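You operate a simulated robot arm through the tools that you are given. There is no shell and no other tool. Be economical: measure what you need, move in short steps, check, and stop when the job is done.

Carry out the task below with a simulated robot arm. There is one attempt and no reset: what you move stays moved.

## Task
Put things in order on the top of the fold table. At the end: the white cloth is in the brown small carton; the black mist port plug stands where the yellow dryer damp meter stood; the silver wax jar stands where the black mist port plug stood; the yellow dryer damp meter stands where the white cloth stood; whatever was shut is shut again. Leave all else as you found it, and nothing knocked over.

It is judged by the outcome, as a careful person would: the job done as asked, and still so three seconds after it is handed in. It fails if anything else is knocked over, pushed out of place, dropped, spilled or broken. Flat cloth is picked up by pressing the open fingertips on it (5 to 10 N) and closing them slowly along it; thin cloth reads only 2 to 8 mm in the jaws.

## Robot
A 7-joint arm with a two-finger parallel gripper, fixed in place. Base frame: the origin is at the foot of the arm, x ahead of it, y to its left, z up; the work surface is at about z = 0. Units: m, degrees, N and s.
With the tool pointing down near the work surface it reaches from about 0.22 to 0.58 m from the base axis. Its first joint turns from -66.0 to 66.0 degrees. Payload 2.5 kg.
The TCP is the grasp point between the finger pads, 0.023 m short of the fingertips. In the tool frame z runs along the fingers and y along their closing line. The gripper opens to 0.094 m. The fingers are 0.038 m wide and 0.01 m thick; the gripper's body (0.054 by 0.096 m) begins 0.039 m behind the TCP.
Orientation is told as [roll, pitch, yaw] about the base's x, y, z axes, in that order, counted from this pose: with the fingers straight down and closing along the base's y, the tool's x points along the base's -x, its y along +y and its z along -z.

## Interface
- The arm moves only by the tool arm_command. Its argument "rows" is a list of rows, each a list of 3 entries, a list of its own where there are three numbers: the turn, a rotation vector about the tool's x, y, z in degrees, then the shift along the tool's x, y, z in m, then the finger opening in m, from 0 to 0.094. In form: [[[rx, ry, rz], [tx, ty, tz], grip], ...]. A call has 1 to 12 rows; each row shifts and turns the commanded pose from where the row before left it, along the tool's axes as they then stand. Each row takes 0.2 s and may step no farther than 0.05 m and 8.6 degrees from the row before; otherwise, or with a gripper value out of range, the whole call is refused. Where a pose cannot be reached the arm comes as near as it can. A force on the tool above 40 N (or 10 N above the force at the start of the call, whichever is more), or a blocked arm, ends the call early, and 0.2 s more pass. Each finger travels about 0.108 m/s and halts on what it meets, pressing with about 26 N; the grip force reading is that of the motor and also rises with nothing between the fingers. The clock runs only during rows and for 0.2 s after the last one: add rows that do not move to give the fingers time. It gives the time, the measured TCP pose, the force on the tool (base axes), the opening and the grip force at its end, in the units of the frame above (readings bear some noise), with the torque about the TCP (base axes, N m) and any sound that the robot's microphone picked up.
- Cameras (640 x 400 px; columns grow to the right, rows downward): "scene" is fixed at [0.1275, -0.4198, 0.5267]; the picture's right is [0.75, -0.66, 0.00], its down [-0.44, -0.51, -0.74] and it looks along [0.49, 0.56, -0.67] (base axes); focal length 247 px, centre (320, 200). "wrist" rides on the gripper at [0.086, 0.016, -0.074] in the tool frame; the picture's right is [-0.18, 0.98, 0.00], its down [-0.58, -0.11, -0.81] and it looks along [-0.79, -0.15, 0.59] (tool axes); focal length 243 px, centre (320, 200). There is no depth. A picture from a camera that has moved, and an enlarged one, comes with that camera's place and axes in the base frame and with its lens. The place of the scene camera against the robot may be out by one fixed shift of up to 0.012 m in any direction.
- snapshot(camera): a new picture of that camera. The clock stands still meanwhile.
- close_up(camera, box): a new picture of the part [left, top, right, bottom] of that camera's present view, enlarged. The clock stands still meanwhile.
- close_job(): hands the job in; it is judged then, once.

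Go step by step. Nothing tells you positions but the pictures and the camera data: compare them with the known pose of the tool, close in by small moves and look again before you grip or let go. The budget is 120 turns and 76 pictures, counting those below and the enlarged ones. Unless the task says otherwise, let go and move clear before handing in, and close with one line.

The tools are called after "Request:" as name(argument=value, ...) on one line, values as JSON. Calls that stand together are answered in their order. arm_command: Moves the arm, as the interface text tells. Its arguments: {"type":"object","properties":{"rows":{"type":"array"}},"required":["rows"]} The other tools are called the same way: snapshot (camera) takes a picture; close_up (camera, box) takes an enlarged picture of a part of a camera's view; close_job () hands the job in.

At the start:

```text
time: 0.0
eef_pos: [0.3765, 0.0894, 0.3244]
tcp_rot: [0.0, 0.1, 0.0]
contact_force: [0.1, -0.7, -0.3]
wrist_torque: [0.02, 0.05, -0.02]
finger_gap: 0.0939
grip_force: 0.0
```

scene: 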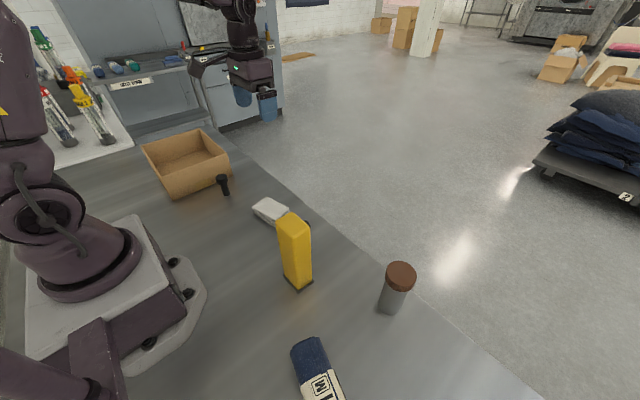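
wrist: 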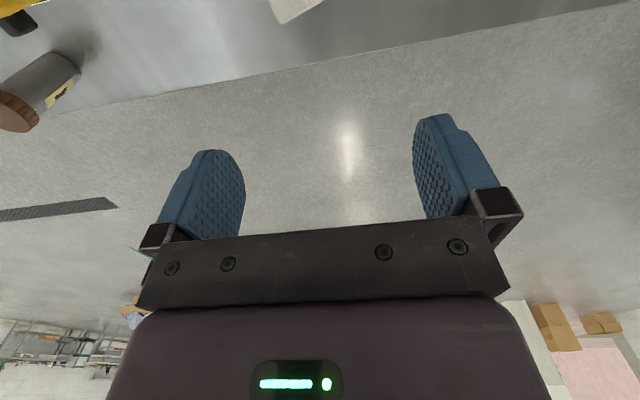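

I see a carton, a black pin-like object, a white cloth, a yellow block, a brown-lidded silver jar and a navy/white item. I'll look closer to identify them.

Request:
close_up(camera="scene", box=[130, 110, 290, 210])

Request:
close_up(camera="scene", box=[240, 180, 440, 400])

```text
4.00 times, centred on (210, 160) of scene
camera zoom: at [0.1275, -0.4198, 0.5267], right [0.75, -0.66, 0.0], down [-0.44, -0.51, -0.74], along [0.49, 0.56, -0.67], focal length 990 px, centre (760, 360)
```

zoom: 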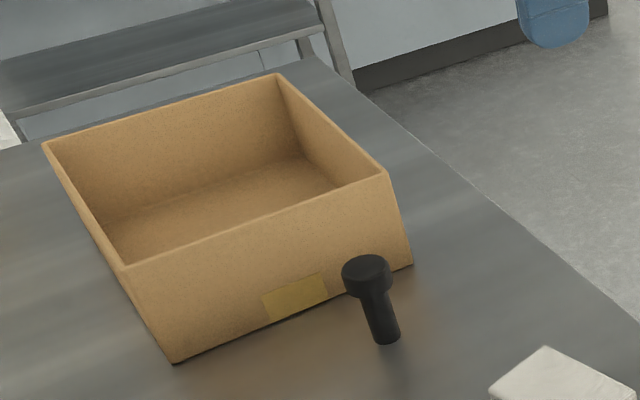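

```text
1.82 times, centred on (340, 290) of scene
camera zoom: at [0.1275, -0.4198, 0.5267], right [0.75, -0.66, 0.0], down [-0.44, -0.51, -0.74], along [0.49, 0.56, -0.67], focal length 450 px, centre (284, 36)
```

zoom: 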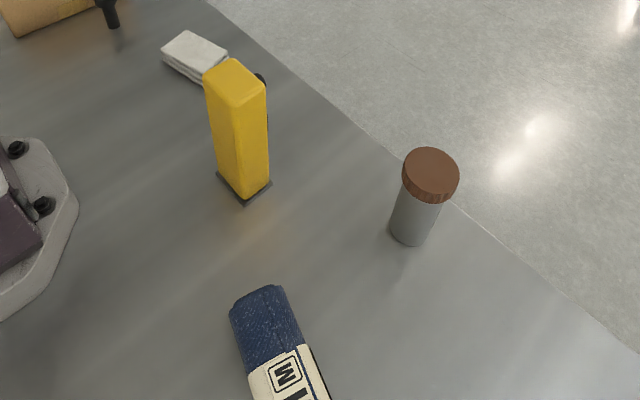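

The black bit behind the yellow meter seems to be a knob on it, the pin by the carton is the plug, and the carton is open. I'll move back so that the wrist camera can see the cloth.

Request:
arm_command(rows=[[[0, 0, 0], [0.04, -0.01, 0], 0.094], [[0, 0, 0], [0.04, -0.01, 0], 0.094], [[0, 0, 0], [0.03, -0.01, 0.02], 0.094], [[0, 0, 0], [0, 0, 0], 0.094]])

Request:
snapshot(camera="wrist")

Request:
snapshot(camera="scene")

```text
time: 1.0
eef_pos: [0.2682, 0.0625, 0.3048]
tcp_rot: [-0.1, 0.0, 0.0]
contact_force: [-0.5, -0.5, 0.5]
wrist_torque: [0.03, 0.02, -0.02]
finger_gap: 0.0942
grip_force: 0.1
```

```text
71 pictures are left
camera wrist: at [0.1809, 0.0801, 0.377], right [0.18, 0.98, 0.0], down [0.58, -0.11, 0.81], along [0.79, -0.15, -0.59], focal length 243 px, centre (320, 200)
```

wrist: 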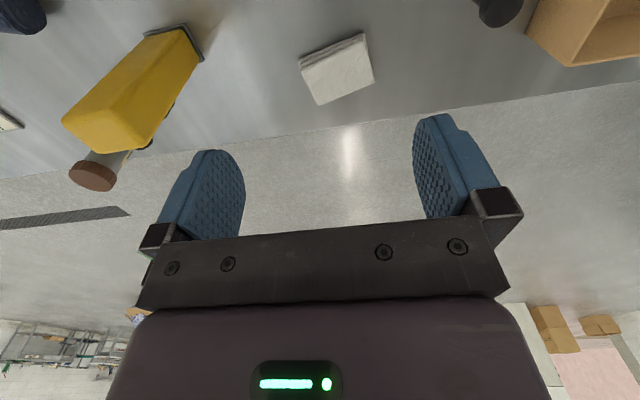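

```text
70 pictures are left
```

scene: 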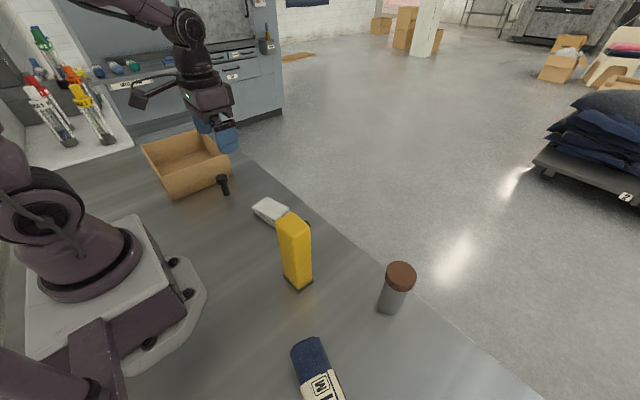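

A good overview. I'll zoom in on the cloth, the yellow meter and the plug.

Request:
close_up(camera="wrist", box=[280, 20, 400, 120])

Request:
close_up(camera="wrist", box=[40, 0, 240, 200])

```text
4.00 times, centred on (340, 70) of wrist
camera zoom: at [0.1809, 0.0801, 0.377], right [0.18, 0.98, 0.0], down [0.58, -0.11, 0.81], along [0.79, -0.15, -0.59], focal length 970 px, centre (240, 720)
```

zoom: 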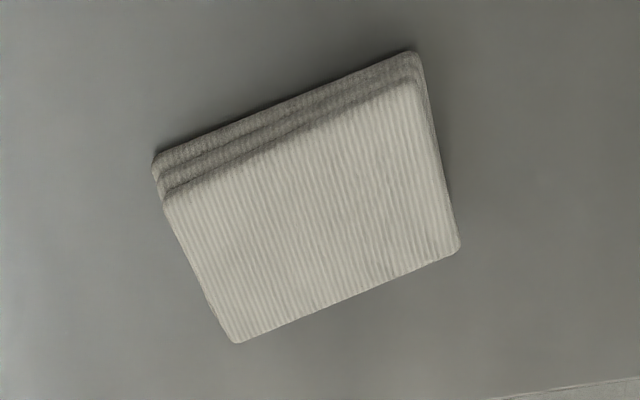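

```text
2.00 times, centred on (140, 100) of wrist
camera zoom: at [0.1809, 0.0801, 0.377], right [0.18, 0.98, 0.0], down [0.58, -0.11, 0.81], along [0.79, -0.15, -0.59], focal length 485 px, centre (680, 400)
```

zoom: 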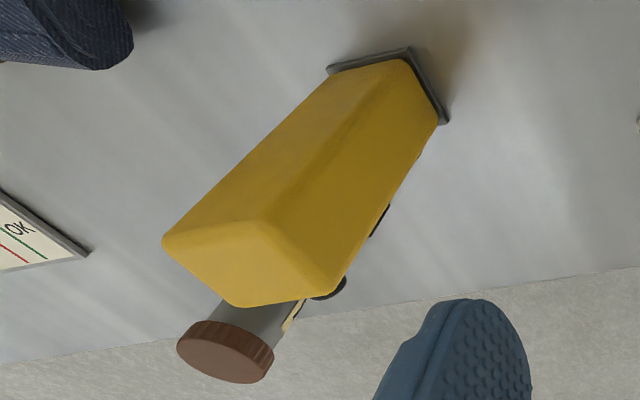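

The cloth is a folded stack about 95 x 66 mm, centred near (0.36, 0.072) and turned about 12°. I'll go above it and turn the fingers to close across its short side.

Request:
arm_command(rows=[[[0, 0, 0], [-0.046, 0.005, 0.03], 0.094], [[0, 0, 0], [-0.046, 0.005, 0.03], 0.094], [[0, 0, 8.6], [0, 0, 0], 0.094], [[0, 0, 8.6], [0, 0, 0], 0.094], [[0, 0, 8.6], [0, 0, 0], 0.094], [[0, 0, 8.6], [0, 0, 0], 0.094], [[0, 0, 8.6], [0, 0, 0], 0.094], [[0, 0, 8.6], [0, 0, 0], 0.094], [[0, 0, 8.6], [0, 0, 0], 0.094], [[0, 0, 8.6], [0, 0, 0], 0.094], [[0, 0, 8.6], [0, 0, 0], 0.094], [[0, 0, 0], [0, 0, 0.04], 0.094]])

Request:
snapshot(camera="wrist")

Request:
snapshot(camera="scene")

```text
refused: row 1 steps farther than a row can; nothing moved
```

```text
67 pictures are left
camera wrist: at [0.1809, 0.0801, 0.377], right [0.18, 0.98, 0.0], down [0.58, -0.11, 0.81], along [0.79, -0.15, -0.59], focal length 243 px, centre (320, 200)
```

wrist: 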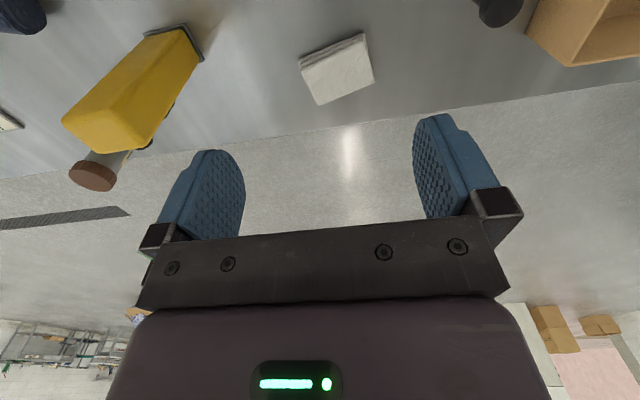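

```text
66 pictures are left
```

scene: 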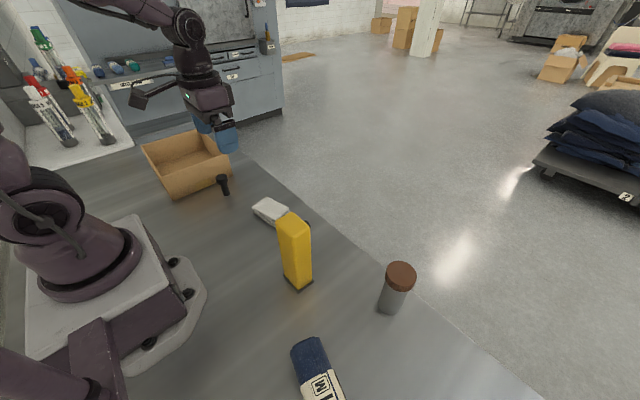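

The first row was a little too long and was refused, so nothing moved. I'll send it again in smaller steps.

Request:
arm_command(rows=[[[0, 0, 0], [-0.046, 0.005, 0.0], 0.094], [[0, 0, 0], [-0.046, 0.005, 0.0], 0.094], [[0, 0, 8.6], [0, 0, 0], 0.094], [[0, 0, 8.6], [0, 0, 0], 0.094], [[0, 0, 8.6], [0, 0, 0], 0.094], [[0, 0, 8.6], [0, 0, 0], 0.094], [[0, 0, 8.6], [0, 0, 0], 0.094], [[0, 0, 8.6], [0, 0, 0], 0.094], [[0, 0, 8.6], [0, 0, 0], 0.094], [[0, 0, 8.6], [0, 0, 0], 0.094], [[0, 0, 8.6], [0, 0, 0], 0.094], [[0, 0, 0], [0, 0, 0.04], 0.094]])

```text
time: 3.6
eef_pos: [0.3604, 0.0717, 0.2641]
tcp_rot: [0.0, 0.1, -77.5]
contact_force: [1.1, 0.1, -0.2]
wrist_torque: [0.03, -0.02, 0.02]
finger_gap: 0.0939
grip_force: 0.0
```

Pose as intended. I'll descend partway and check the alignment.

Request:
arm_command(rows=[[[0, 0, 0], [0, 0, 0.05], 0.094], [[0, 0, 0], [0, 0, 0.05], 0.094], [[0, 0, 0], [0, 0, 0.05], 0.094], [[0, 0, 0], [0, 0, 0.03], 0.094], [[0, 0, 0], [0, 0, 0], 0.094]])

Request:
snapshot(camera="wrist")

Request:
close_up(camera="scene", box=[200, 130, 360, 260])

```text
time: 4.8
eef_pos: [0.3617, 0.0688, 0.0821]
tcp_rot: [-0.1, 0.1, -77.4]
contact_force: [0.3, 0.3, -0.1]
wrist_torque: [0.0, 0.01, -0.01]
finger_gap: 0.0937
grip_force: 0.0
```

```text
65 pictures are left
camera wrist: at [0.3581, 0.1583, 0.1553], right [1.0, 0.03, 0.0], down [0.02, -0.59, 0.81], along [0.03, -0.81, -0.59], focal length 243 px, centre (320, 200)
```

wrist: 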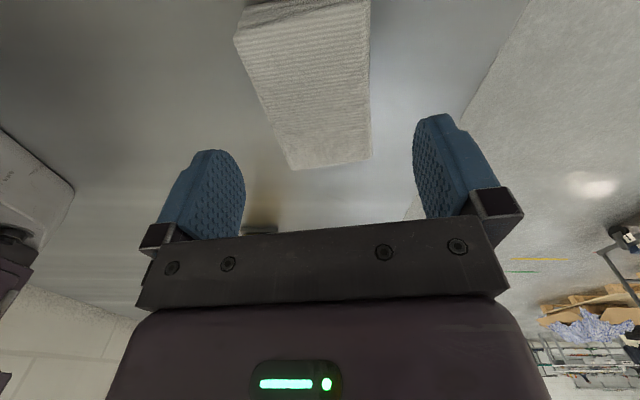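

```text
3.08 times, centred on (280, 195) of scene
camera zoom: at [0.1275, -0.4198, 0.5267], right [0.75, -0.66, 0.0], down [-0.44, -0.51, -0.74], along [0.49, 0.56, -0.67], focal length 761 px, centre (443, 215)
```

zoom: 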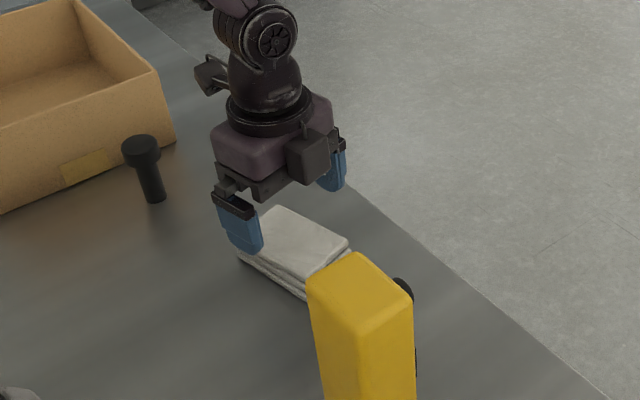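

The cloth is centred at about (0.361, 0.068) between the fingers. I'll go down to just above the table.

Request:
arm_command(rows=[[[0, 0, 0], [0, 0, 0.03], 0.094], [[0, 0, 0], [0, 0, 0.016], 0.094], [[0, 0, 0], [0, 0, 0.007], 0.094], [[0, 0, 0], [0, 0, 0], 0.094]])

Request:
snapshot(camera="wrist")

```text
time: 5.8
eef_pos: [0.3613, 0.0699, 0.0307]
tcp_rot: [0.0, 0.1, -77.4]
contact_force: [0.4, 0.0, 0.4]
wrist_torque: [-0.01, -0.03, 0.0]
finger_gap: 0.0939
grip_force: 0.1
```

```text
63 pictures are left
camera wrist: at [0.358, 0.1601, 0.1034], right [1.0, 0.03, 0.0], down [0.02, -0.59, 0.81], along [0.03, -0.81, -0.59], focal length 243 px, centre (320, 200)
```

wrist: 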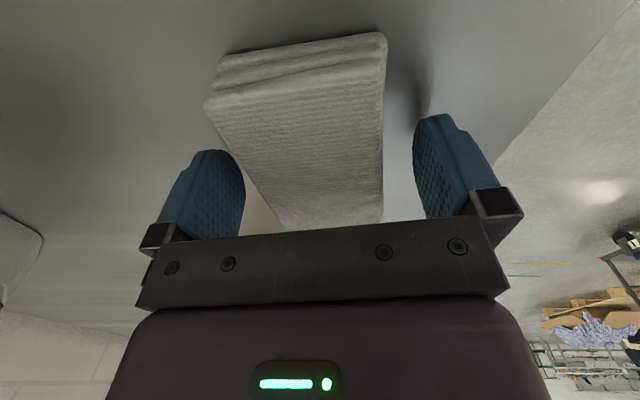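

The cloth lies between the fingers. I'll go 3 mm lower and close slowly.

Request:
arm_command(rows=[[[0, 0, 0], [0, 0, 0.003], 0.085], [[0, 0, 0], [0, 0, 0], 0.077], [[0, 0, 0], [0, 0, 0], 0.07], [[0, 0, 0], [0, 0, 0], 0.064], [[0, 0, 0], [0, 0, 0], 0.058], [[0, 0, 0], [0, 0, 0], 0.052], [[0, 0, 0], [0, 0, 0], 0.048]])

Request:
snapshot(camera="wrist")

```text
time: 7.4
eef_pos: [0.3612, 0.0702, 0.0273]
tcp_rot: [0.0, 0.0, -77.4]
contact_force: [-0.5, -0.4, 0.0]
wrist_torque: [-0.01, 0.02, -0.02]
finger_gap: 0.0651
grip_force: 25.9
```

```text
62 pictures are left
camera wrist: at [0.3579, 0.1602, 0.1009], right [1.0, 0.03, 0.0], down [0.02, -0.59, 0.81], along [0.03, -0.81, -0.59], focal length 243 px, centre (320, 200)
```

wrist: 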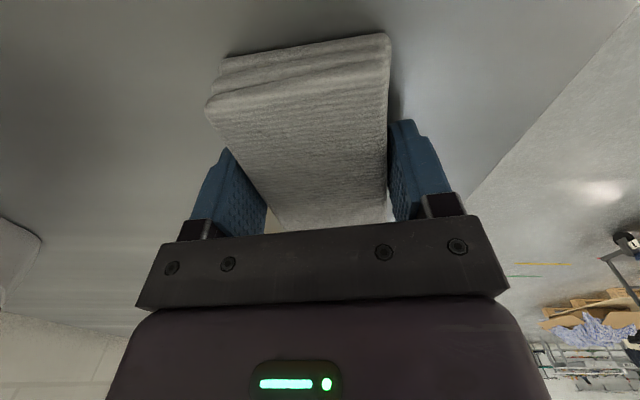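

The cloth is gripped as a firm 65 mm stack. I'll lift it and carry it over the carton.

Request:
arm_command(rows=[[[0, 0, 0], [0, 0, -0.03], 0.048], [[0, 0, 0], [0, 0, -0.05], 0.048], [[0, 0, 0], [0, 0, -0.05], 0.048], [[0, 0, 0], [0, 0, -0.05], 0.048], [[0, 0, 0], [0.045, -0.001, 0], 0.048], [[0, 0, 0], [0.045, -0.001, 0], 0.048], [[0, 0, 0], [0.045, -0.001, 0], 0.048], [[0, 0, 0], [0.045, -0.002, 0], 0.048], [[0, 0, 0], [0.045, -0.002, 0], 0.048], [[0, 0, 0], [0.045, -0.002, 0], 0.048], [[0, 0, 0], [0.045, -0.002, 0], 0.048], [[0, 0, 0], [0.03, 0, 0], 0.048]])

Request:
snapshot(camera="scene")

Request:
snapshot(camera="wrist")

```text
time: 10.0
eef_pos: [0.2735, 0.4061, 0.2086]
tcp_rot: [0.1, -0.1, -77.4]
contact_force: [0.5, 0.3, -1.0]
wrist_torque: [0.02, 0.04, 0.01]
finger_gap: 0.0653
grip_force: 26.0
```

```text
61 pictures are left
```

scene: 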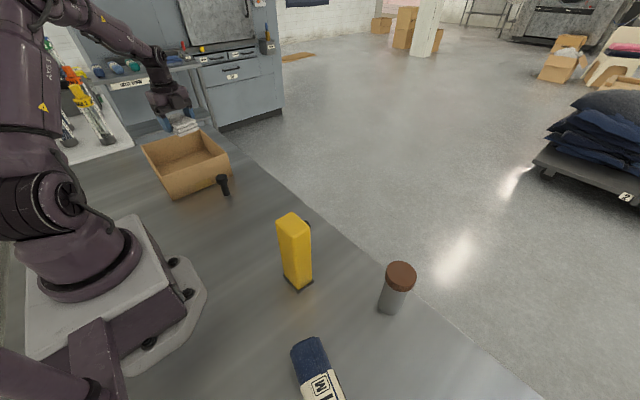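

```text
60 pictures are left
camera wrist: at [0.2701, 0.4962, 0.2815], right [1.0, 0.03, 0.0], down [0.02, -0.59, 0.81], along [0.03, -0.81, -0.59], focal length 243 px, centre (320, 200)
```

wrist: 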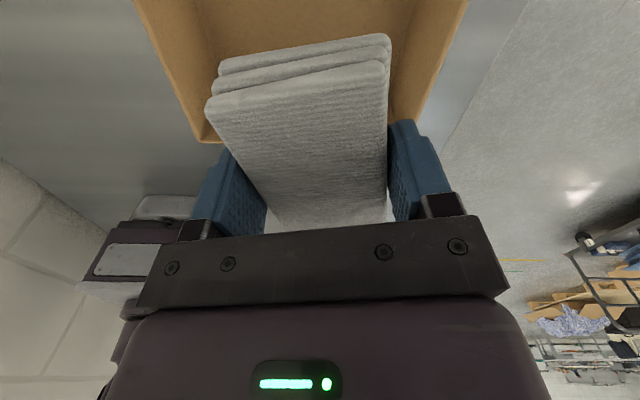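

The carton spans about x 0.157–0.365 and y 0.33–0.56. I'll shift a little farther in and lower the cloth.

Request:
arm_command(rows=[[[0, 0, 0], [0.0217, -0.0054, 0.02], 0.048], [[0, 0, 0], [0, 0, 0.045], 0.048], [[0, 0, 0], [0, 0, 0.045], 0.048], [[0, 0, 0], [0, 0, 0.03], 0.048], [[0, 0, 0], [0, 0, 0.02], 0.048], [[0, 0, 0], [0, 0, 0.01], 0.048], [[0, 0, 0], [0, 0, 0], 0.048]])

Request:
close_up(camera="scene", box=[110, 80, 270, 210])

```text
time: 11.6
eef_pos: [0.2645, 0.4249, 0.0383]
tcp_rot: [0.0, 0.0, -77.4]
contact_force: [0.7, 0.6, -0.6]
wrist_torque: [-0.01, 0.0, -0.01]
finger_gap: 0.0654
grip_force: 25.7
```

```text
3.08 times, centred on (190, 145) of scene
camera zoom: at [0.1275, -0.4198, 0.5267], right [0.75, -0.66, 0.0], down [-0.44, -0.51, -0.74], along [0.49, 0.56, -0.67], focal length 761 px, centre (720, 369)
```

zoom: 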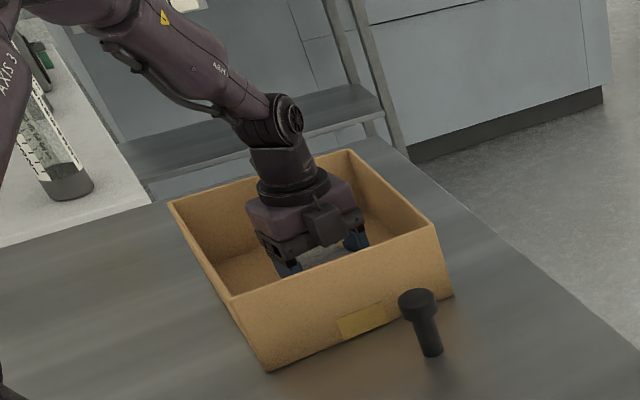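

The gripper is inside the carton clear of the walls. I'll lower 4 mm more, open, and rise.

Request:
arm_command(rows=[[[0, 0, 0], [0, 0, 0.004], 0.048], [[0, 0, 0], [0, 0, 0.002], 0.06], [[0, 0, 0], [0, 0, 0], 0.075], [[0, 0, 0], [0, 0, 0], 0.085], [[0, 0, 0], [0, 0, 0], 0.085], [[0, 0, 0], [0, 0, -0.03], 0.085], [[0, 0, 0], [0, 0, -0.045], 0.085], [[0, 0, 0], [0, 0, -0.045], 0.085], [[0, 0, 0], [0, 0, -0.045], 0.085], [[0, 0, 0], [0, 0, -0.045], 0.085], [[0, 0, 0], [0, 0, -0.045], 0.085]])

Request:
snapshot(camera="wrist")

```text
time: 14.0
eef_pos: [0.2654, 0.4253, 0.2899]
tcp_rot: [0.0, 0.0, -77.4]
contact_force: [0.4, -0.3, 0.8]
wrist_torque: [-0.02, 0.0, 0.01]
finger_gap: 0.0851
grip_force: 0.0
```

```text
58 pictures are left
camera wrist: at [0.2613, 0.5145, 0.3628], right [1.0, 0.03, 0.0], down [0.02, -0.59, 0.81], along [0.03, -0.81, -0.59], focal length 243 px, centre (320, 200)
```

wrist: 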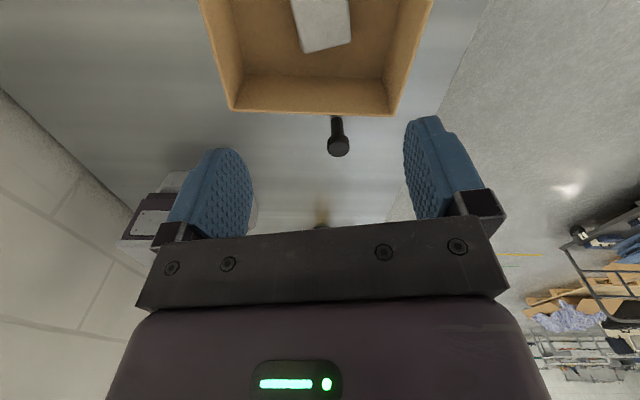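

The cloth lies flat inside the carton. Next I'll turn the tool back to yaw 0 and head toward the yellow meter.

Request:
arm_command(rows=[[[0, 0, -8.6], [0, 0, 0], 0.094], [[0, 0, -8.6], [0, 0, 0], 0.094], [[0, 0, -8.6], [0, 0, 0], 0.094], [[0, 0, -8.6], [0, 0, 0], 0.094], [[0, 0, -8.6], [0, 0, 0], 0.094], [[0, 0, -8.6], [0, 0, 0], 0.094], [[0, 0, -8.6], [0, 0, 0], 0.094], [[0, 0, -8.6], [0, 0, 0], 0.094], [[0, 0, -8.6], [0, 0, 0], 0.094], [[0, 0, 0], [0.005, -0.045, 0], 0.094], [[0, 0, 0], [0.005, -0.045, 0], 0.094], [[0, 0, 0], [0.005, -0.045, 0], 0.094]])

Request:
arm_command(rows=[[[0, 0, 0], [0.005, -0.045, 0], 0.094], [[0, 0, 0], [0.005, -0.045, 0], 0.094], [[0, 0, 0], [0.005, -0.045, -0.01], 0.094], [[0, 0, 0], [0.005, -0.045, -0.01], 0.094], [[0, 0, 0], [0.005, -0.045, 0], 0.094], [[0, 0, 0], [0.005, -0.045, 0], 0.094], [[0, 0, 0], [0, 0, 0], 0.094]])

Request:
snapshot(camera="wrist")

```text
time: 16.6
eef_pos: [0.2498, 0.2877, 0.2886]
tcp_rot: [0.0, 0.0, 0.0]
contact_force: [0.6, 0.3, 0.9]
wrist_torque: [0.03, -0.03, -0.02]
finger_gap: 0.094
grip_force: 0.2
```

```text
time: 18.2
eef_pos: [0.22, 0.0192, 0.308]
tcp_rot: [0.1, 0.0, 0.1]
contact_force: [0.8, 0.8, -0.8]
wrist_torque: [-0.01, -0.01, 0.01]
finger_gap: 0.0942
grip_force: 0.1
```

```text
57 pictures are left
camera wrist: at [0.1329, 0.0365, 0.3811], right [0.18, 0.98, 0.0], down [0.58, -0.11, 0.81], along [0.79, -0.15, -0.59], focal length 243 px, centre (320, 200)
```

wrist: 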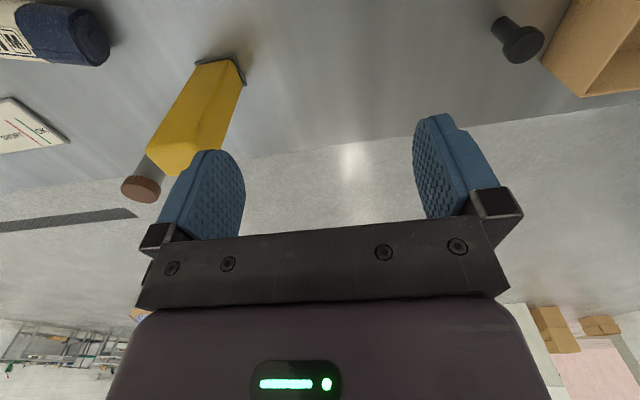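

Both the plug and the meter are in view, so I'll zoom in on each to measure.

Request:
close_up(camera="wrist", box=[120, 40, 280, 210])

Request:
close_up(camera="wrist", box=[470, 0, 570, 80])

```text
2.35 times, centred on (200, 125) of wrist
camera zoom: at [0.1329, 0.0365, 0.3811], right [0.18, 0.98, 0.0], down [0.58, -0.11, 0.81], along [0.79, -0.15, -0.59], focal length 571 px, centre (602, 376)
```

zoom: 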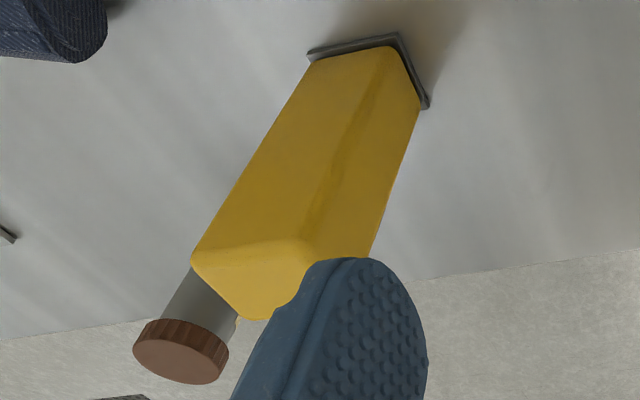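

```text
5.00 times, centred on (520, 40) of wrist
camera zoom: at [0.1329, 0.0365, 0.3811], right [0.18, 0.98, 0.0], down [0.58, -0.11, 0.81], along [0.79, -0.15, -0.59], focal length 1213 px, centre (-680, 1000)
```

zoom: 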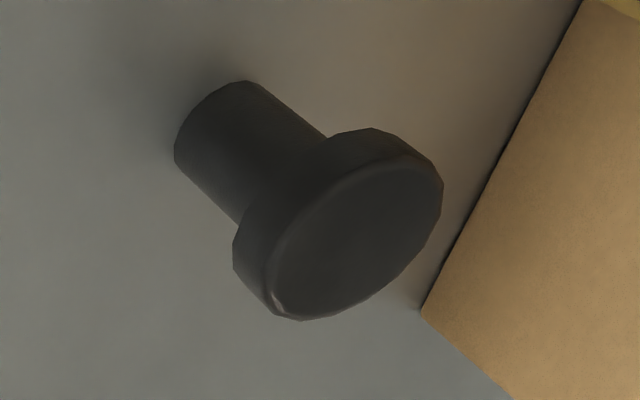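

The meter base spans about x 0.268–0.314 and y −0.181–−0.119, so its centre is near (0.291, −0.150), with the top at about z 0.19. I'll move above it and check.

Request:
arm_command(rows=[[[0, 0, 0], [-0.0142, -0.034, 0], 0.094], [[0, 0, 0], [-0.0142, -0.034, 0], 0.094], [[0, 0, 0], [-0.0142, -0.034, 0], 0.094], [[0, 0, 0], [-0.0142, -0.034, 0], 0.094], [[0, 0, 0], [-0.0142, -0.034, 0], 0.094], [[0, 0, 0], [0, 0, 0.03], 0.094], [[0, 0, 0], [0, 0, 0.03], 0.094], [[0, 0, 0], [0, 0, 0], 0.094]])

Request:
snapshot(camera="wrist")

Request:
close_up(camera="scene", box=[200, 130, 400, 300])

```text
time: 20.0
eef_pos: [0.2913, -0.1505, 0.2465]
tcp_rot: [0.0, 0.0, 0.0]
contact_force: [-0.8, 1.6, 0.1]
wrist_torque: [0.02, -0.01, -0.01]
finger_gap: 0.0939
grip_force: 0.1
```

```text
54 pictures are left
camera wrist: at [0.2034, -0.1324, 0.32], right [0.18, 0.98, 0.0], down [0.58, -0.11, 0.81], along [0.79, -0.15, -0.59], focal length 243 px, centre (320, 200)
```

wrist: 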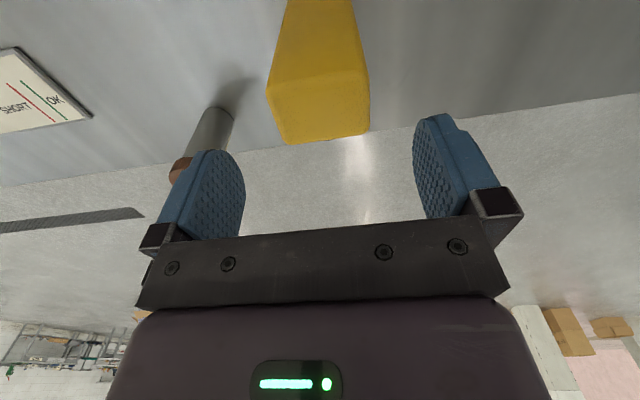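

```text
2.35 times, centred on (300, 215) of scene
camera zoom: at [0.1275, -0.4198, 0.5267], right [0.75, -0.66, 0.0], down [-0.44, -0.51, -0.74], along [0.49, 0.56, -0.67], focal length 582 px, centre (367, 165)
```

zoom: 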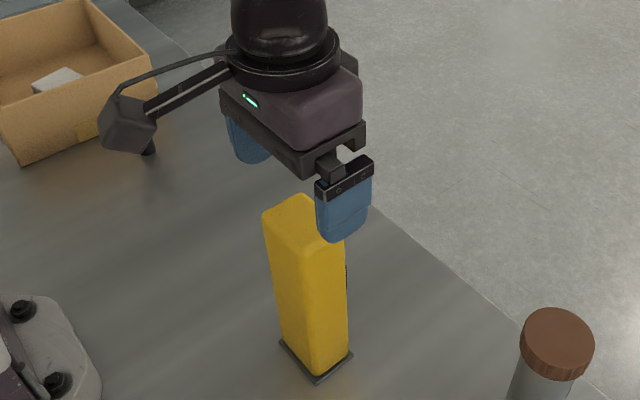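

The meter top is centred at about (0.290, −0.148) and square to the fingers. I'll descend, staying above its top with the palm, and close gently.

Request:
arm_command(rows=[[[0, 0, 0], [0.001, 0.002, 0.03], 0.094], [[0, 0, 0], [0, 0, 0.03], 0.094], [[0, 0, 0], [0, 0, 0.02], 0.094], [[0, 0, 0], [0, 0, 0], 0.085], [[0, 0, 0], [0, 0, 0], 0.075], [[0, 0, 0], [0, 0, 0], 0.068], [[0, 0, 0], [0, 0, 0], 0.062], [[0, 0, 0], [0, 0, 0], 0.056], [[0, 0, 0], [0, 0, 0], 0.05], [[0, 0, 0], [0, 0, 0], 0.045]])

Request:
close_up(camera="scene", box=[200, 130, 400, 300])

Request:
snapshot(camera="wrist")

```text
time: 22.2
eef_pos: [0.2885, -0.1484, 0.1684]
tcp_rot: [0.0, 0.0, 0.0]
contact_force: [0.1, -0.7, -0.4]
wrist_torque: [-0.03, 0.01, 0.0]
finger_gap: 0.0597
grip_force: 25.9
```

```text
2.35 times, centred on (300, 215) of scene
camera zoom: at [0.1275, -0.4198, 0.5267], right [0.75, -0.66, 0.0], down [-0.44, -0.51, -0.74], along [0.49, 0.56, -0.67], focal length 582 px, centre (367, 165)
```

zoom: 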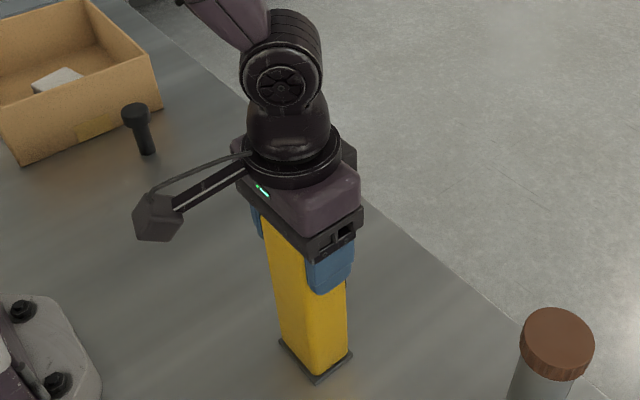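

```text
51 pictures are left
camera wrist: at [0.2025, -0.1308, 0.2415], right [0.18, 0.98, 0.0], down [0.58, -0.11, 0.81], along [0.79, -0.15, -0.59], focal length 243 px, centre (320, 200)
```

wrist: 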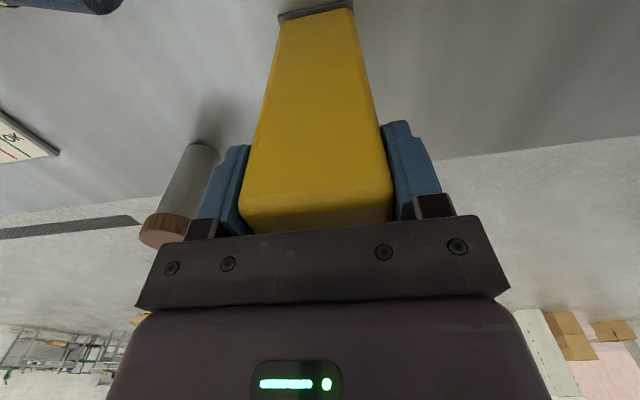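

The meter is held firmly at 60 mm. I'll lift straight up 50 mm, carry it to the cloth's old spot (0.361, 0.070) and lower to just above the table.

Request:
arm_command(rows=[[[0, 0, 0], [0, 0, -0.02], 0.045], [[0, 0, 0], [0, 0, -0.03], 0.045], [[0, 0, 0], [-0.01172, 0.03633, 0], 0.045], [[0, 0, 0], [-0.01172, 0.03633, 0], 0.045], [[0, 0, 0], [-0.01172, 0.03633, 0], 0.045], [[0, 0, 0], [-0.01172, 0.03633, 0], 0.045], [[0, 0, 0], [-0.01172, 0.03633, 0], 0.045], [[0, 0, 0], [-0.01172, 0.03633, 0], 0.045], [[0, 0, 0], [0, 0, 0.02], 0.045], [[0, 0, 0], [0, 0, 0.02], 0.045], [[0, 0, 0], [0, 0, 0], 0.045]])

Request:
snapshot(camera="scene")

Request:
snapshot(camera="wrist")

```text
time: 24.6
eef_pos: [0.3604, 0.0682, 0.177]
tcp_rot: [0.0, 0.1, 0.0]
contact_force: [-0.4, 0.0, -2.3]
wrist_torque: [0.02, -0.01, -0.01]
finger_gap: 0.06
grip_force: 25.8
```

```text
50 pictures are left
```

scene: 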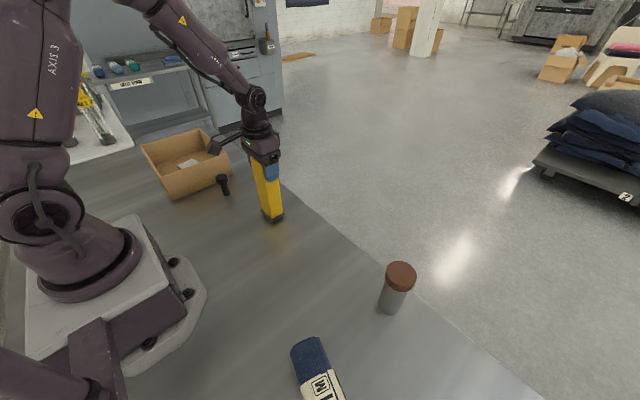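

```text
49 pictures are left
camera wrist: at [0.2734, 0.0864, 0.2499], right [0.18, 0.98, 0.0], down [0.58, -0.11, 0.81], along [0.79, -0.15, -0.59], focal length 243 px, centre (320, 200)
```

wrist: 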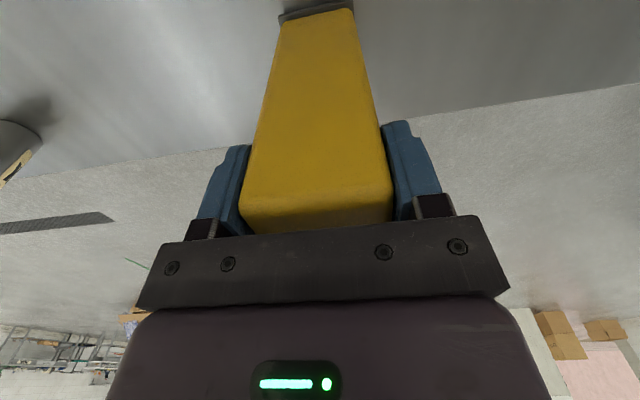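

Nearly on the spot. I'll correct by 2 mm and lower the rest gently.

Request:
arm_command(rows=[[[0, 0, 0], [0.0012, 0.0015, 0.003], 0.045], [[0, 0, 0], [0, 0, 0.003], 0.045], [[0, 0, 0], [0, 0, 0.002], 0.045], [[0, 0, 0], [0, 0, 0], 0.045]])

```text
time: 25.6
eef_pos: [0.3582, 0.0714, 0.1683]
tcp_rot: [0.0, -0.1, 0.0]
contact_force: [-0.3, 0.6, -2.9]
wrist_torque: [0.02, 0.01, -0.02]
finger_gap: 0.0599
grip_force: 26.6
```

The weight is still carried (about −2.9 N), so I'll lower in 1 mm steps.

Request:
arm_command(rows=[[[0, 0, 0], [0, 0, 0.001], 0.045], [[0, 0, 0], [0, 0, 0], 0.045]])

Request:
arm_command(rows=[[[0, 0, 0], [0, 0, 0.0005], 0.045], [[0, 0, 0], [0, 0, 0], 0.045]])

```text
time: 26.2
eef_pos: [0.3577, 0.0717, 0.1678]
tcp_rot: [0.0, -0.1, 0.0]
contact_force: [-0.6, -0.1, -2.2]
wrist_torque: [0.0, -0.02, 0.03]
finger_gap: 0.0599
grip_force: 26.4
```

```text
time: 26.8
eef_pos: [0.3576, 0.071, 0.1689]
tcp_rot: [0.0, 0.0, 0.0]
contact_force: [-2.2, -1.9, 6.6]
wrist_torque: [0.17, 0.38, 0.05]
finger_gap: 0.0598
grip_force: 25.7
```

Now the force is +6.6 N, so the meter stands on the table. I'll open slowly and check.

Request:
arm_command(rows=[[[0, 0, 0], [0, 0, 0], 0.062], [[0, 0, 0], [0, 0, 0], 0.07], [[0, 0, 0], [0, 0, 0], 0.08], [[0, 0, 0], [0, 0, 0], 0.09], [[0, 0, 0], [0, 0, 0], 0.094], [[0, 0, 0], [0, 0, -0.03], 0.094], [[0, 0, 0], [0, 0, -0.04], 0.094], [[0, 0, 0], [0, 0, -0.04], 0.094], [[0, 0, 0], [0, 0, -0.02], 0.094]])

Request:
snapshot(camera="scene")

Request:
snapshot(camera="wrist")

```text
time: 28.8
eef_pos: [0.3592, 0.0714, 0.2989]
tcp_rot: [0.1, 0.0, 0.0]
contact_force: [0.5, 0.9, -0.7]
wrist_torque: [0.01, 0.01, -0.02]
finger_gap: 0.0942
grip_force: 0.0
```

```text
48 pictures are left
```

scene: 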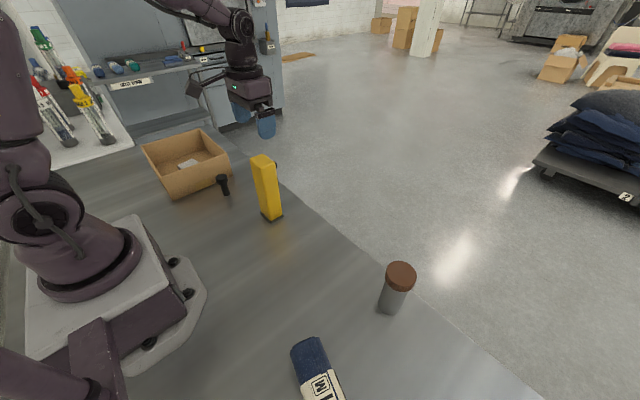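

```text
47 pictures are left
camera wrist: at [0.2715, 0.0894, 0.3714], right [0.18, 0.98, 0.0], down [0.58, -0.11, 0.81], along [0.79, -0.15, -0.59], focal length 243 px, centre (320, 200)
```

wrist: 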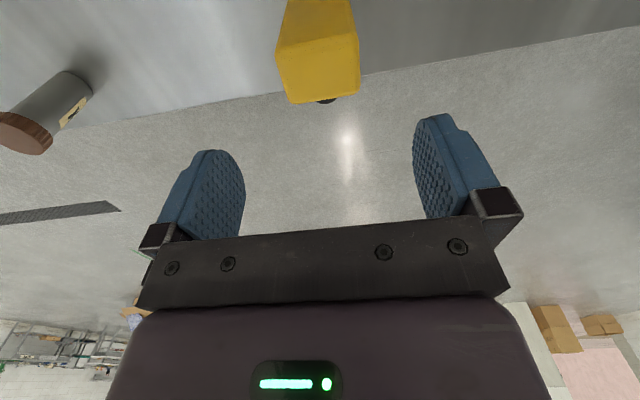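

The meter stands upright at the cloth's old spot. Now I'll move to where I can see the plug well.

Request:
arm_command(rows=[[[0, 0, 0], [0.028, 0.032, 0], 0.094], [[0, 0, 0], [0.028, 0.032, 0], 0.094], [[0, 0, 0], [0.028, 0.032, 0], 0.094], [[0, 0, 0], [0.028, 0.032, 0], 0.094], [[0, 0, 0], [0.028, 0.032, 0], 0.094], [[0, 0, 0], [0, 0, 0.045], 0.094], [[0, 0, 0], [0, 0, 0.045], 0.094], [[0, 0, 0], [0, 0, 0], 0.094]])

Request:
snapshot(camera="wrist")

```text
time: 30.6
eef_pos: [0.2171, 0.2336, 0.206]
tcp_rot: [-0.1, 0.0, 0.0]
contact_force: [0.3, 0.0, 0.6]
wrist_torque: [-0.01, -0.01, 0.0]
finger_gap: 0.094
grip_force: 0.0
```

```text
46 pictures are left
camera wrist: at [0.1296, 0.251, 0.279], right [0.18, 0.98, 0.0], down [0.58, -0.11, 0.81], along [0.79, -0.15, -0.59], focal length 243 px, centre (320, 200)
```

wrist: 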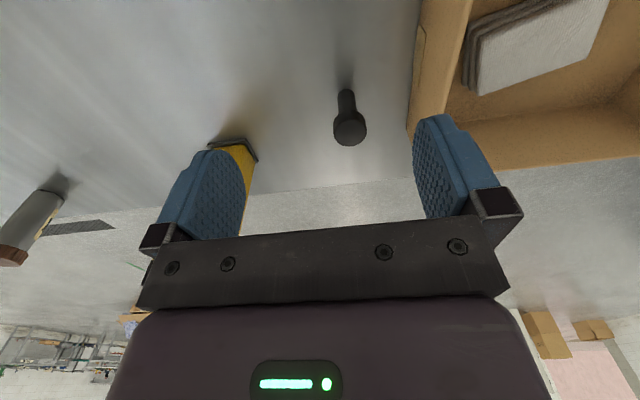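

Request:
close_up(camera="wrist", box=[300, 70, 400, 150])

```text
5.00 times, centred on (350, 110) of wrist
camera zoom: at [0.1296, 0.251, 0.279], right [0.18, 0.98, 0.0], down [0.58, -0.11, 0.81], along [0.79, -0.15, -0.59], focal length 1213 px, centre (170, 650)
```

zoom: 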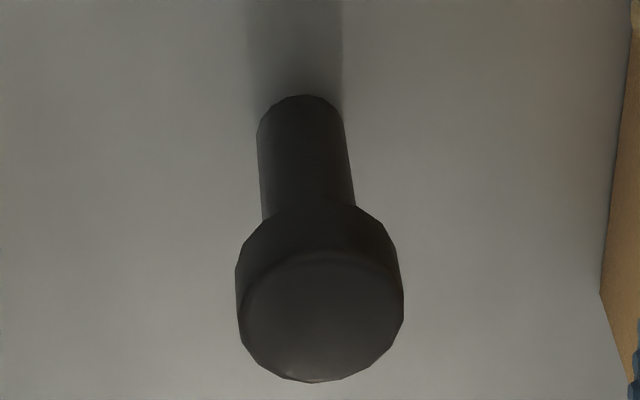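

The plug is at about (0.296, 0.2515), 72 mm tall with a 35 mm head. I'll go over it with a narrower opening and check before closing.

Request:
arm_command(rows=[[[0, 0, 0], [-0.04, 0.009, 0], 0.066], [[0, 0, 0], [-0.039, 0.009, 0], 0.066], [[0, 0, 0], [0, 0, 0.045], 0.066], [[0, 0, 0], [0, 0, 0.035], 0.066], [[0, 0, 0], [0, 0, 0], 0.066]])

Request:
snapshot(camera="wrist")

Request:
close_up(camera="scene", box=[130, 110, 290, 230])

```text
time: 31.8
eef_pos: [0.2965, 0.2491, 0.1265]
tcp_rot: [0.1, 0.0, 0.0]
contact_force: [-0.2, -0.1, 0.4]
wrist_torque: [0.04, 0.01, -0.01]
finger_gap: 0.0661
grip_force: 0.0
```

```text
44 pictures are left
camera wrist: at [0.2096, 0.2677, 0.2005], right [0.18, 0.98, 0.0], down [0.58, -0.11, 0.81], along [0.79, -0.15, -0.59], focal length 243 px, centre (320, 200)
```

wrist: 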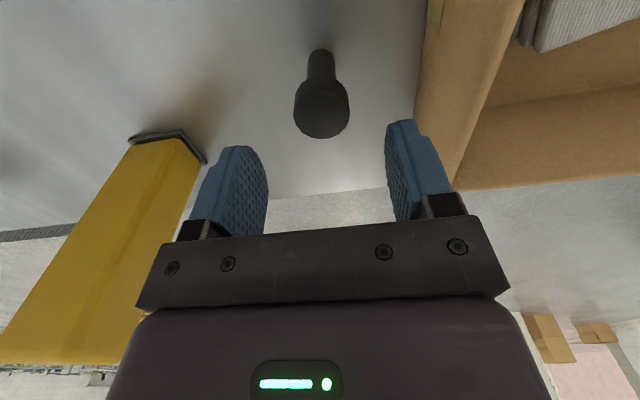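

```text
3.33 times, centred on (210, 170) of scene
camera zoom: at [0.1275, -0.4198, 0.5267], right [0.75, -0.66, 0.0], down [-0.44, -0.51, -0.74], along [0.49, 0.56, -0.67], focal length 825 px, centre (687, 300)
```

zoom: 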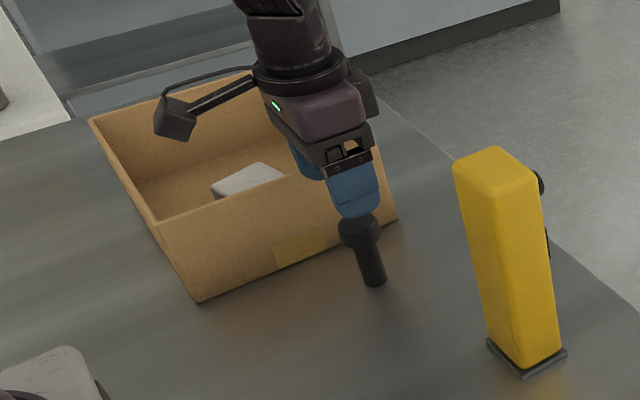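

The plug's head is at about (0.295, 0.252), within 3 mm of the tool axis. I'll lower around the head and close slowly.

Request:
arm_command(rows=[[[0, 0, 0], [0.001, 0.0025, 0.03], 0.066], [[0, 0, 0], [0, 0, 0.025], 0.066], [[0, 0, 0], [0, 0, 0.01], 0.066], [[0, 0, 0], [0, 0, 0], 0.058], [[0, 0, 0], [0, 0, 0], 0.05], [[0, 0, 0], [0, 0, 0], 0.044], [[0, 0, 0], [0, 0, 0], 0.039], [[0, 0, 0], [0, 0, 0], 0.034], [[0, 0, 0], [0, 0, 0], 0.029], [[0, 0, 0], [0, 0, 0], 0.025]])

Request:
snapshot(camera="wrist")

```text
time: 34.0
eef_pos: [0.2961, 0.2521, 0.0643]
tcp_rot: [0.0, 0.1, 0.0]
contact_force: [0.0, 0.7, 0.6]
wrist_torque: [0.04, 0.0, -0.01]
finger_gap: 0.0343
grip_force: 26.3
```

```text
42 pictures are left
camera wrist: at [0.2091, 0.2697, 0.1375], right [0.18, 0.98, 0.0], down [0.58, -0.11, 0.81], along [0.79, -0.15, -0.59], focal length 243 px, centre (320, 200)
```

wrist: 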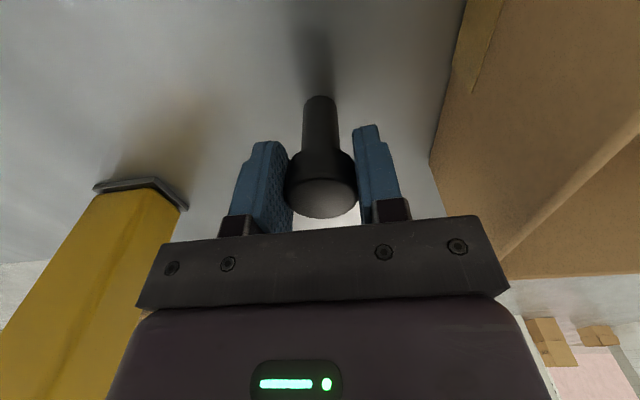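

The plug is gripped by its head. I'll lift and carry it to the meter's old spot (0.291, −0.149), swinging inward to stay clear of the meter.

Request:
arm_command(rows=[[[0, 0, 0], [0, 0, -0.03], 0.025], [[0, 0, 0], [0, 0, -0.045], 0.025], [[0, 0, 0], [0.015, -0.04, 0], 0.025], [[0, 0, 0], [0.015, -0.04, 0], 0.025], [[0, 0, 0], [0.015, -0.04, 0], 0.025], [[0, 0, 0], [0, -0.04, 0], 0.025], [[0, 0, 0], [0, -0.04, 0], 0.025], [[0, 0, 0], [0, -0.04, 0], 0.025], [[0, 0, 0], [0, -0.04, 0], 0.025], [[0, 0, 0], [-0.014, -0.04, 0], 0.025], [[0, 0, 0], [-0.014, -0.04, 0], 0.025], [[0, 0, 0], [-0.014, -0.041, 0], 0.025]])

Request:
snapshot(camera="scene")

```text
time: 36.6
eef_pos: [0.2905, -0.1498, 0.1388]
tcp_rot: [0.0, 0.0, 0.1]
contact_force: [0.3, 0.3, -0.9]
wrist_torque: [-0.01, 0.03, -0.02]
finger_gap: 0.0343
grip_force: 25.8
```

```text
41 pictures are left
```

scene: 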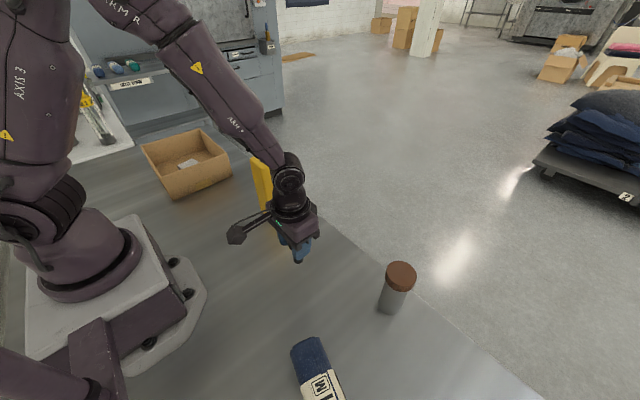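

Over the spot. I'll lower to a few millimetres above the table, then creep.

Request:
arm_command(rows=[[[0, 0, 0], [-0.001, 0.0005, 0.04], 0.025], [[0, 0, 0], [0, 0, 0.025], 0.025], [[0, 0, 0], [0, 0, 0.006], 0.025], [[0, 0, 0], [0, 0, 0], 0.025]])

Request:
close_up(camera="scene", box=[220, 180, 380, 320])

Request:
arm_command(rows=[[[0, 0, 0], [0, 0, 0.002], 0.025], [[0, 0, 0], [0, 0, 0], 0.025]])

Request:
arm_command(rows=[[[0, 0, 0], [0, 0, 0.001], 0.025], [[0, 0, 0], [0, 0, 0], 0.025]])

```text
time: 37.6
eef_pos: [0.2936, -0.1472, 0.0657]
tcp_rot: [-0.1, 0.1, 0.1]
contact_force: [-0.6, -0.7, 0.6]
wrist_torque: [-0.02, 0.03, -0.02]
finger_gap: 0.0344
grip_force: 26.0
```

```text
2.86 times, centred on (300, 250) of scene
camera zoom: at [0.1275, -0.4198, 0.5267], right [0.75, -0.66, 0.0], down [-0.44, -0.51, -0.74], along [0.49, 0.56, -0.67], focal length 707 px, centre (377, 57)
```

zoom: 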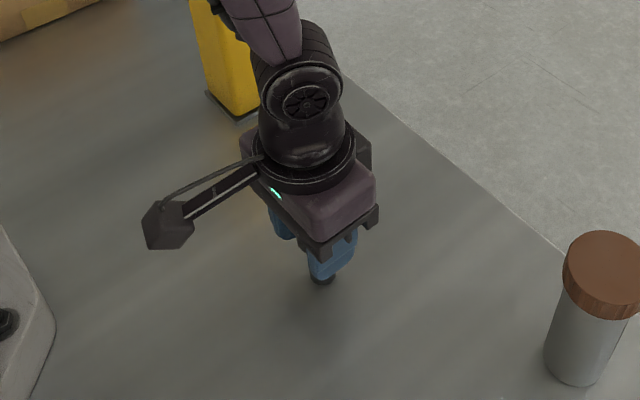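

```text
time: 38.2
eef_pos: [0.2945, -0.1497, 0.0662]
tcp_rot: [-0.1, -0.1, 0.1]
contact_force: [0.2, 0.3, 0.1]
wrist_torque: [-0.04, 0.01, -0.04]
finger_gap: 0.0344
grip_force: 26.0
```

```text
time: 38.8
eef_pos: [0.294, -0.1487, 0.0653]
tcp_rot: [0.0, 0.0, 0.0]
contact_force: [-0.7, 0.4, 0.6]
wrist_torque: [0.02, 0.02, 0.0]
finger_gap: 0.0345
grip_force: 26.0
```

Still no contact, and x is 2 mm too far. I'll correct that and keep creeping down.

Request:
arm_command(rows=[[[0, 0, 0], [0.002, 0, 0.0005], 0.025], [[0, 0, 0], [0, 0, 0.0005], 0.025], [[0, 0, 0], [0, 0, 0], 0.025]])

Request:
arm_command(rows=[[[0, 0, 0], [0, 0, 0.001], 0.025], [[0, 0, 0], [0, 0, 0], 0.025]])

```text
time: 39.6
eef_pos: [0.2933, -0.151, 0.0641]
tcp_rot: [-0.1, -0.2, 0.0]
contact_force: [4.9, 1.3, 15.9]
wrist_torque: [0.2, -0.32, 0.03]
finger_gap: 0.0341
grip_force: 26.3
```

```text
time: 40.2
eef_pos: [0.2923, -0.1497, 0.0628]
tcp_rot: [-0.2, -0.1, 0.0]
contact_force: [4.2, -2.4, 25.8]
wrist_torque: [-0.05, -0.31, 0.0]
finger_gap: 0.0347
grip_force: 25.4
```

The plug is standing on the table, pressed a little hard, so I'll back off 1.5 mm, open slowly and rise.

Request:
arm_command(rows=[[[0, 0, 0], [0, 0, -0.0015], 0.025], [[0, 0, 0], [0, 0, 0], 0.032], [[0, 0, 0], [0, 0, 0], 0.038], [[0, 0, 0], [0, 0, 0], 0.045], [[0, 0, 0], [0, 0, 0], 0.055], [[0, 0, 0], [0, 0, 0], 0.07], [[0, 0, 0], [0, 0, 0], 0.08], [[0, 0, 0], [0, 0, -0.03], 0.08], [[0, 0, 0], [0, 0, -0.04], 0.08], [[0, 0, 0], [0, 0, -0.045], 0.094], [[0, 0, 0], [0, 0, -0.045], 0.094]])

Request:
snapshot(camera="wrist")

Request:
snapshot(camera="scene")

```text
time: 42.6
eef_pos: [0.291, -0.1497, 0.2243]
tcp_rot: [0.0, 0.0, 0.0]
contact_force: [-0.2, 1.2, -0.2]
wrist_torque: [0.0, 0.0, 0.03]
finger_gap: 0.094
grip_force: 0.0
```

```text
39 pictures are left
camera wrist: at [0.2046, -0.1308, 0.2971], right [0.18, 0.98, 0.0], down [0.58, -0.11, 0.81], along [0.79, -0.15, -0.59], focal length 243 px, centre (320, 200)
```

wrist: 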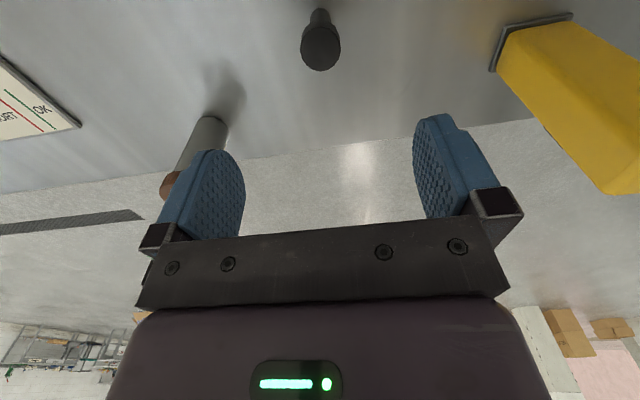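

```text
38 pictures are left
```

scene: 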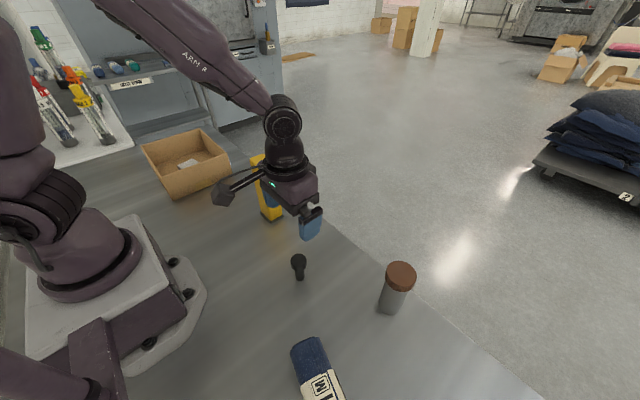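

The plug stands upright at about (0.290, −0.147). Now I'll move to view the jar.

Request:
arm_command(rows=[[[0, 0, 0], [-0.005, -0.037, -0.01], 0.094], [[0, 0, 0], [-0.005, -0.037, -0.01], 0.094], [[0, 0, 0], [-0.005, -0.037, -0.01], 0.094], [[0, 0, 0], [-0.005, -0.037, 0], 0.094], [[0, 0, 0], [0, 0, 0], 0.094]])

Request:
snapshot(camera="wrist")

```text
time: 43.8
eef_pos: [0.3112, -0.298, 0.2549]
tcp_rot: [0.0, 0.0, 0.0]
contact_force: [-0.6, 0.6, -0.5]
wrist_torque: [0.06, -0.01, 0.01]
finger_gap: 0.0939
grip_force: 0.1
```

```text
37 pictures are left
camera wrist: at [0.2244, -0.2798, 0.3275], right [0.18, 0.98, 0.0], down [0.58, -0.11, 0.81], along [0.79, -0.15, -0.59], focal length 243 px, centre (320, 200)
```

wrist: 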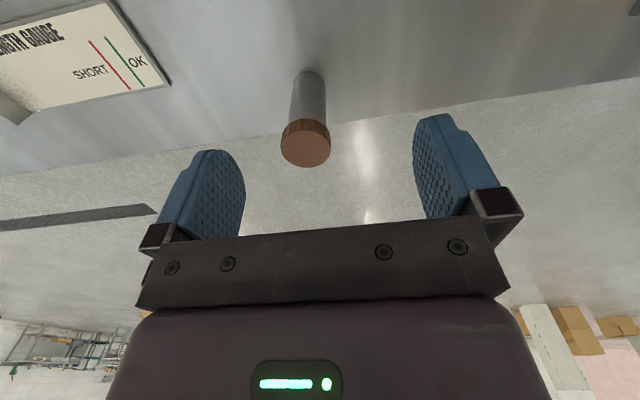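

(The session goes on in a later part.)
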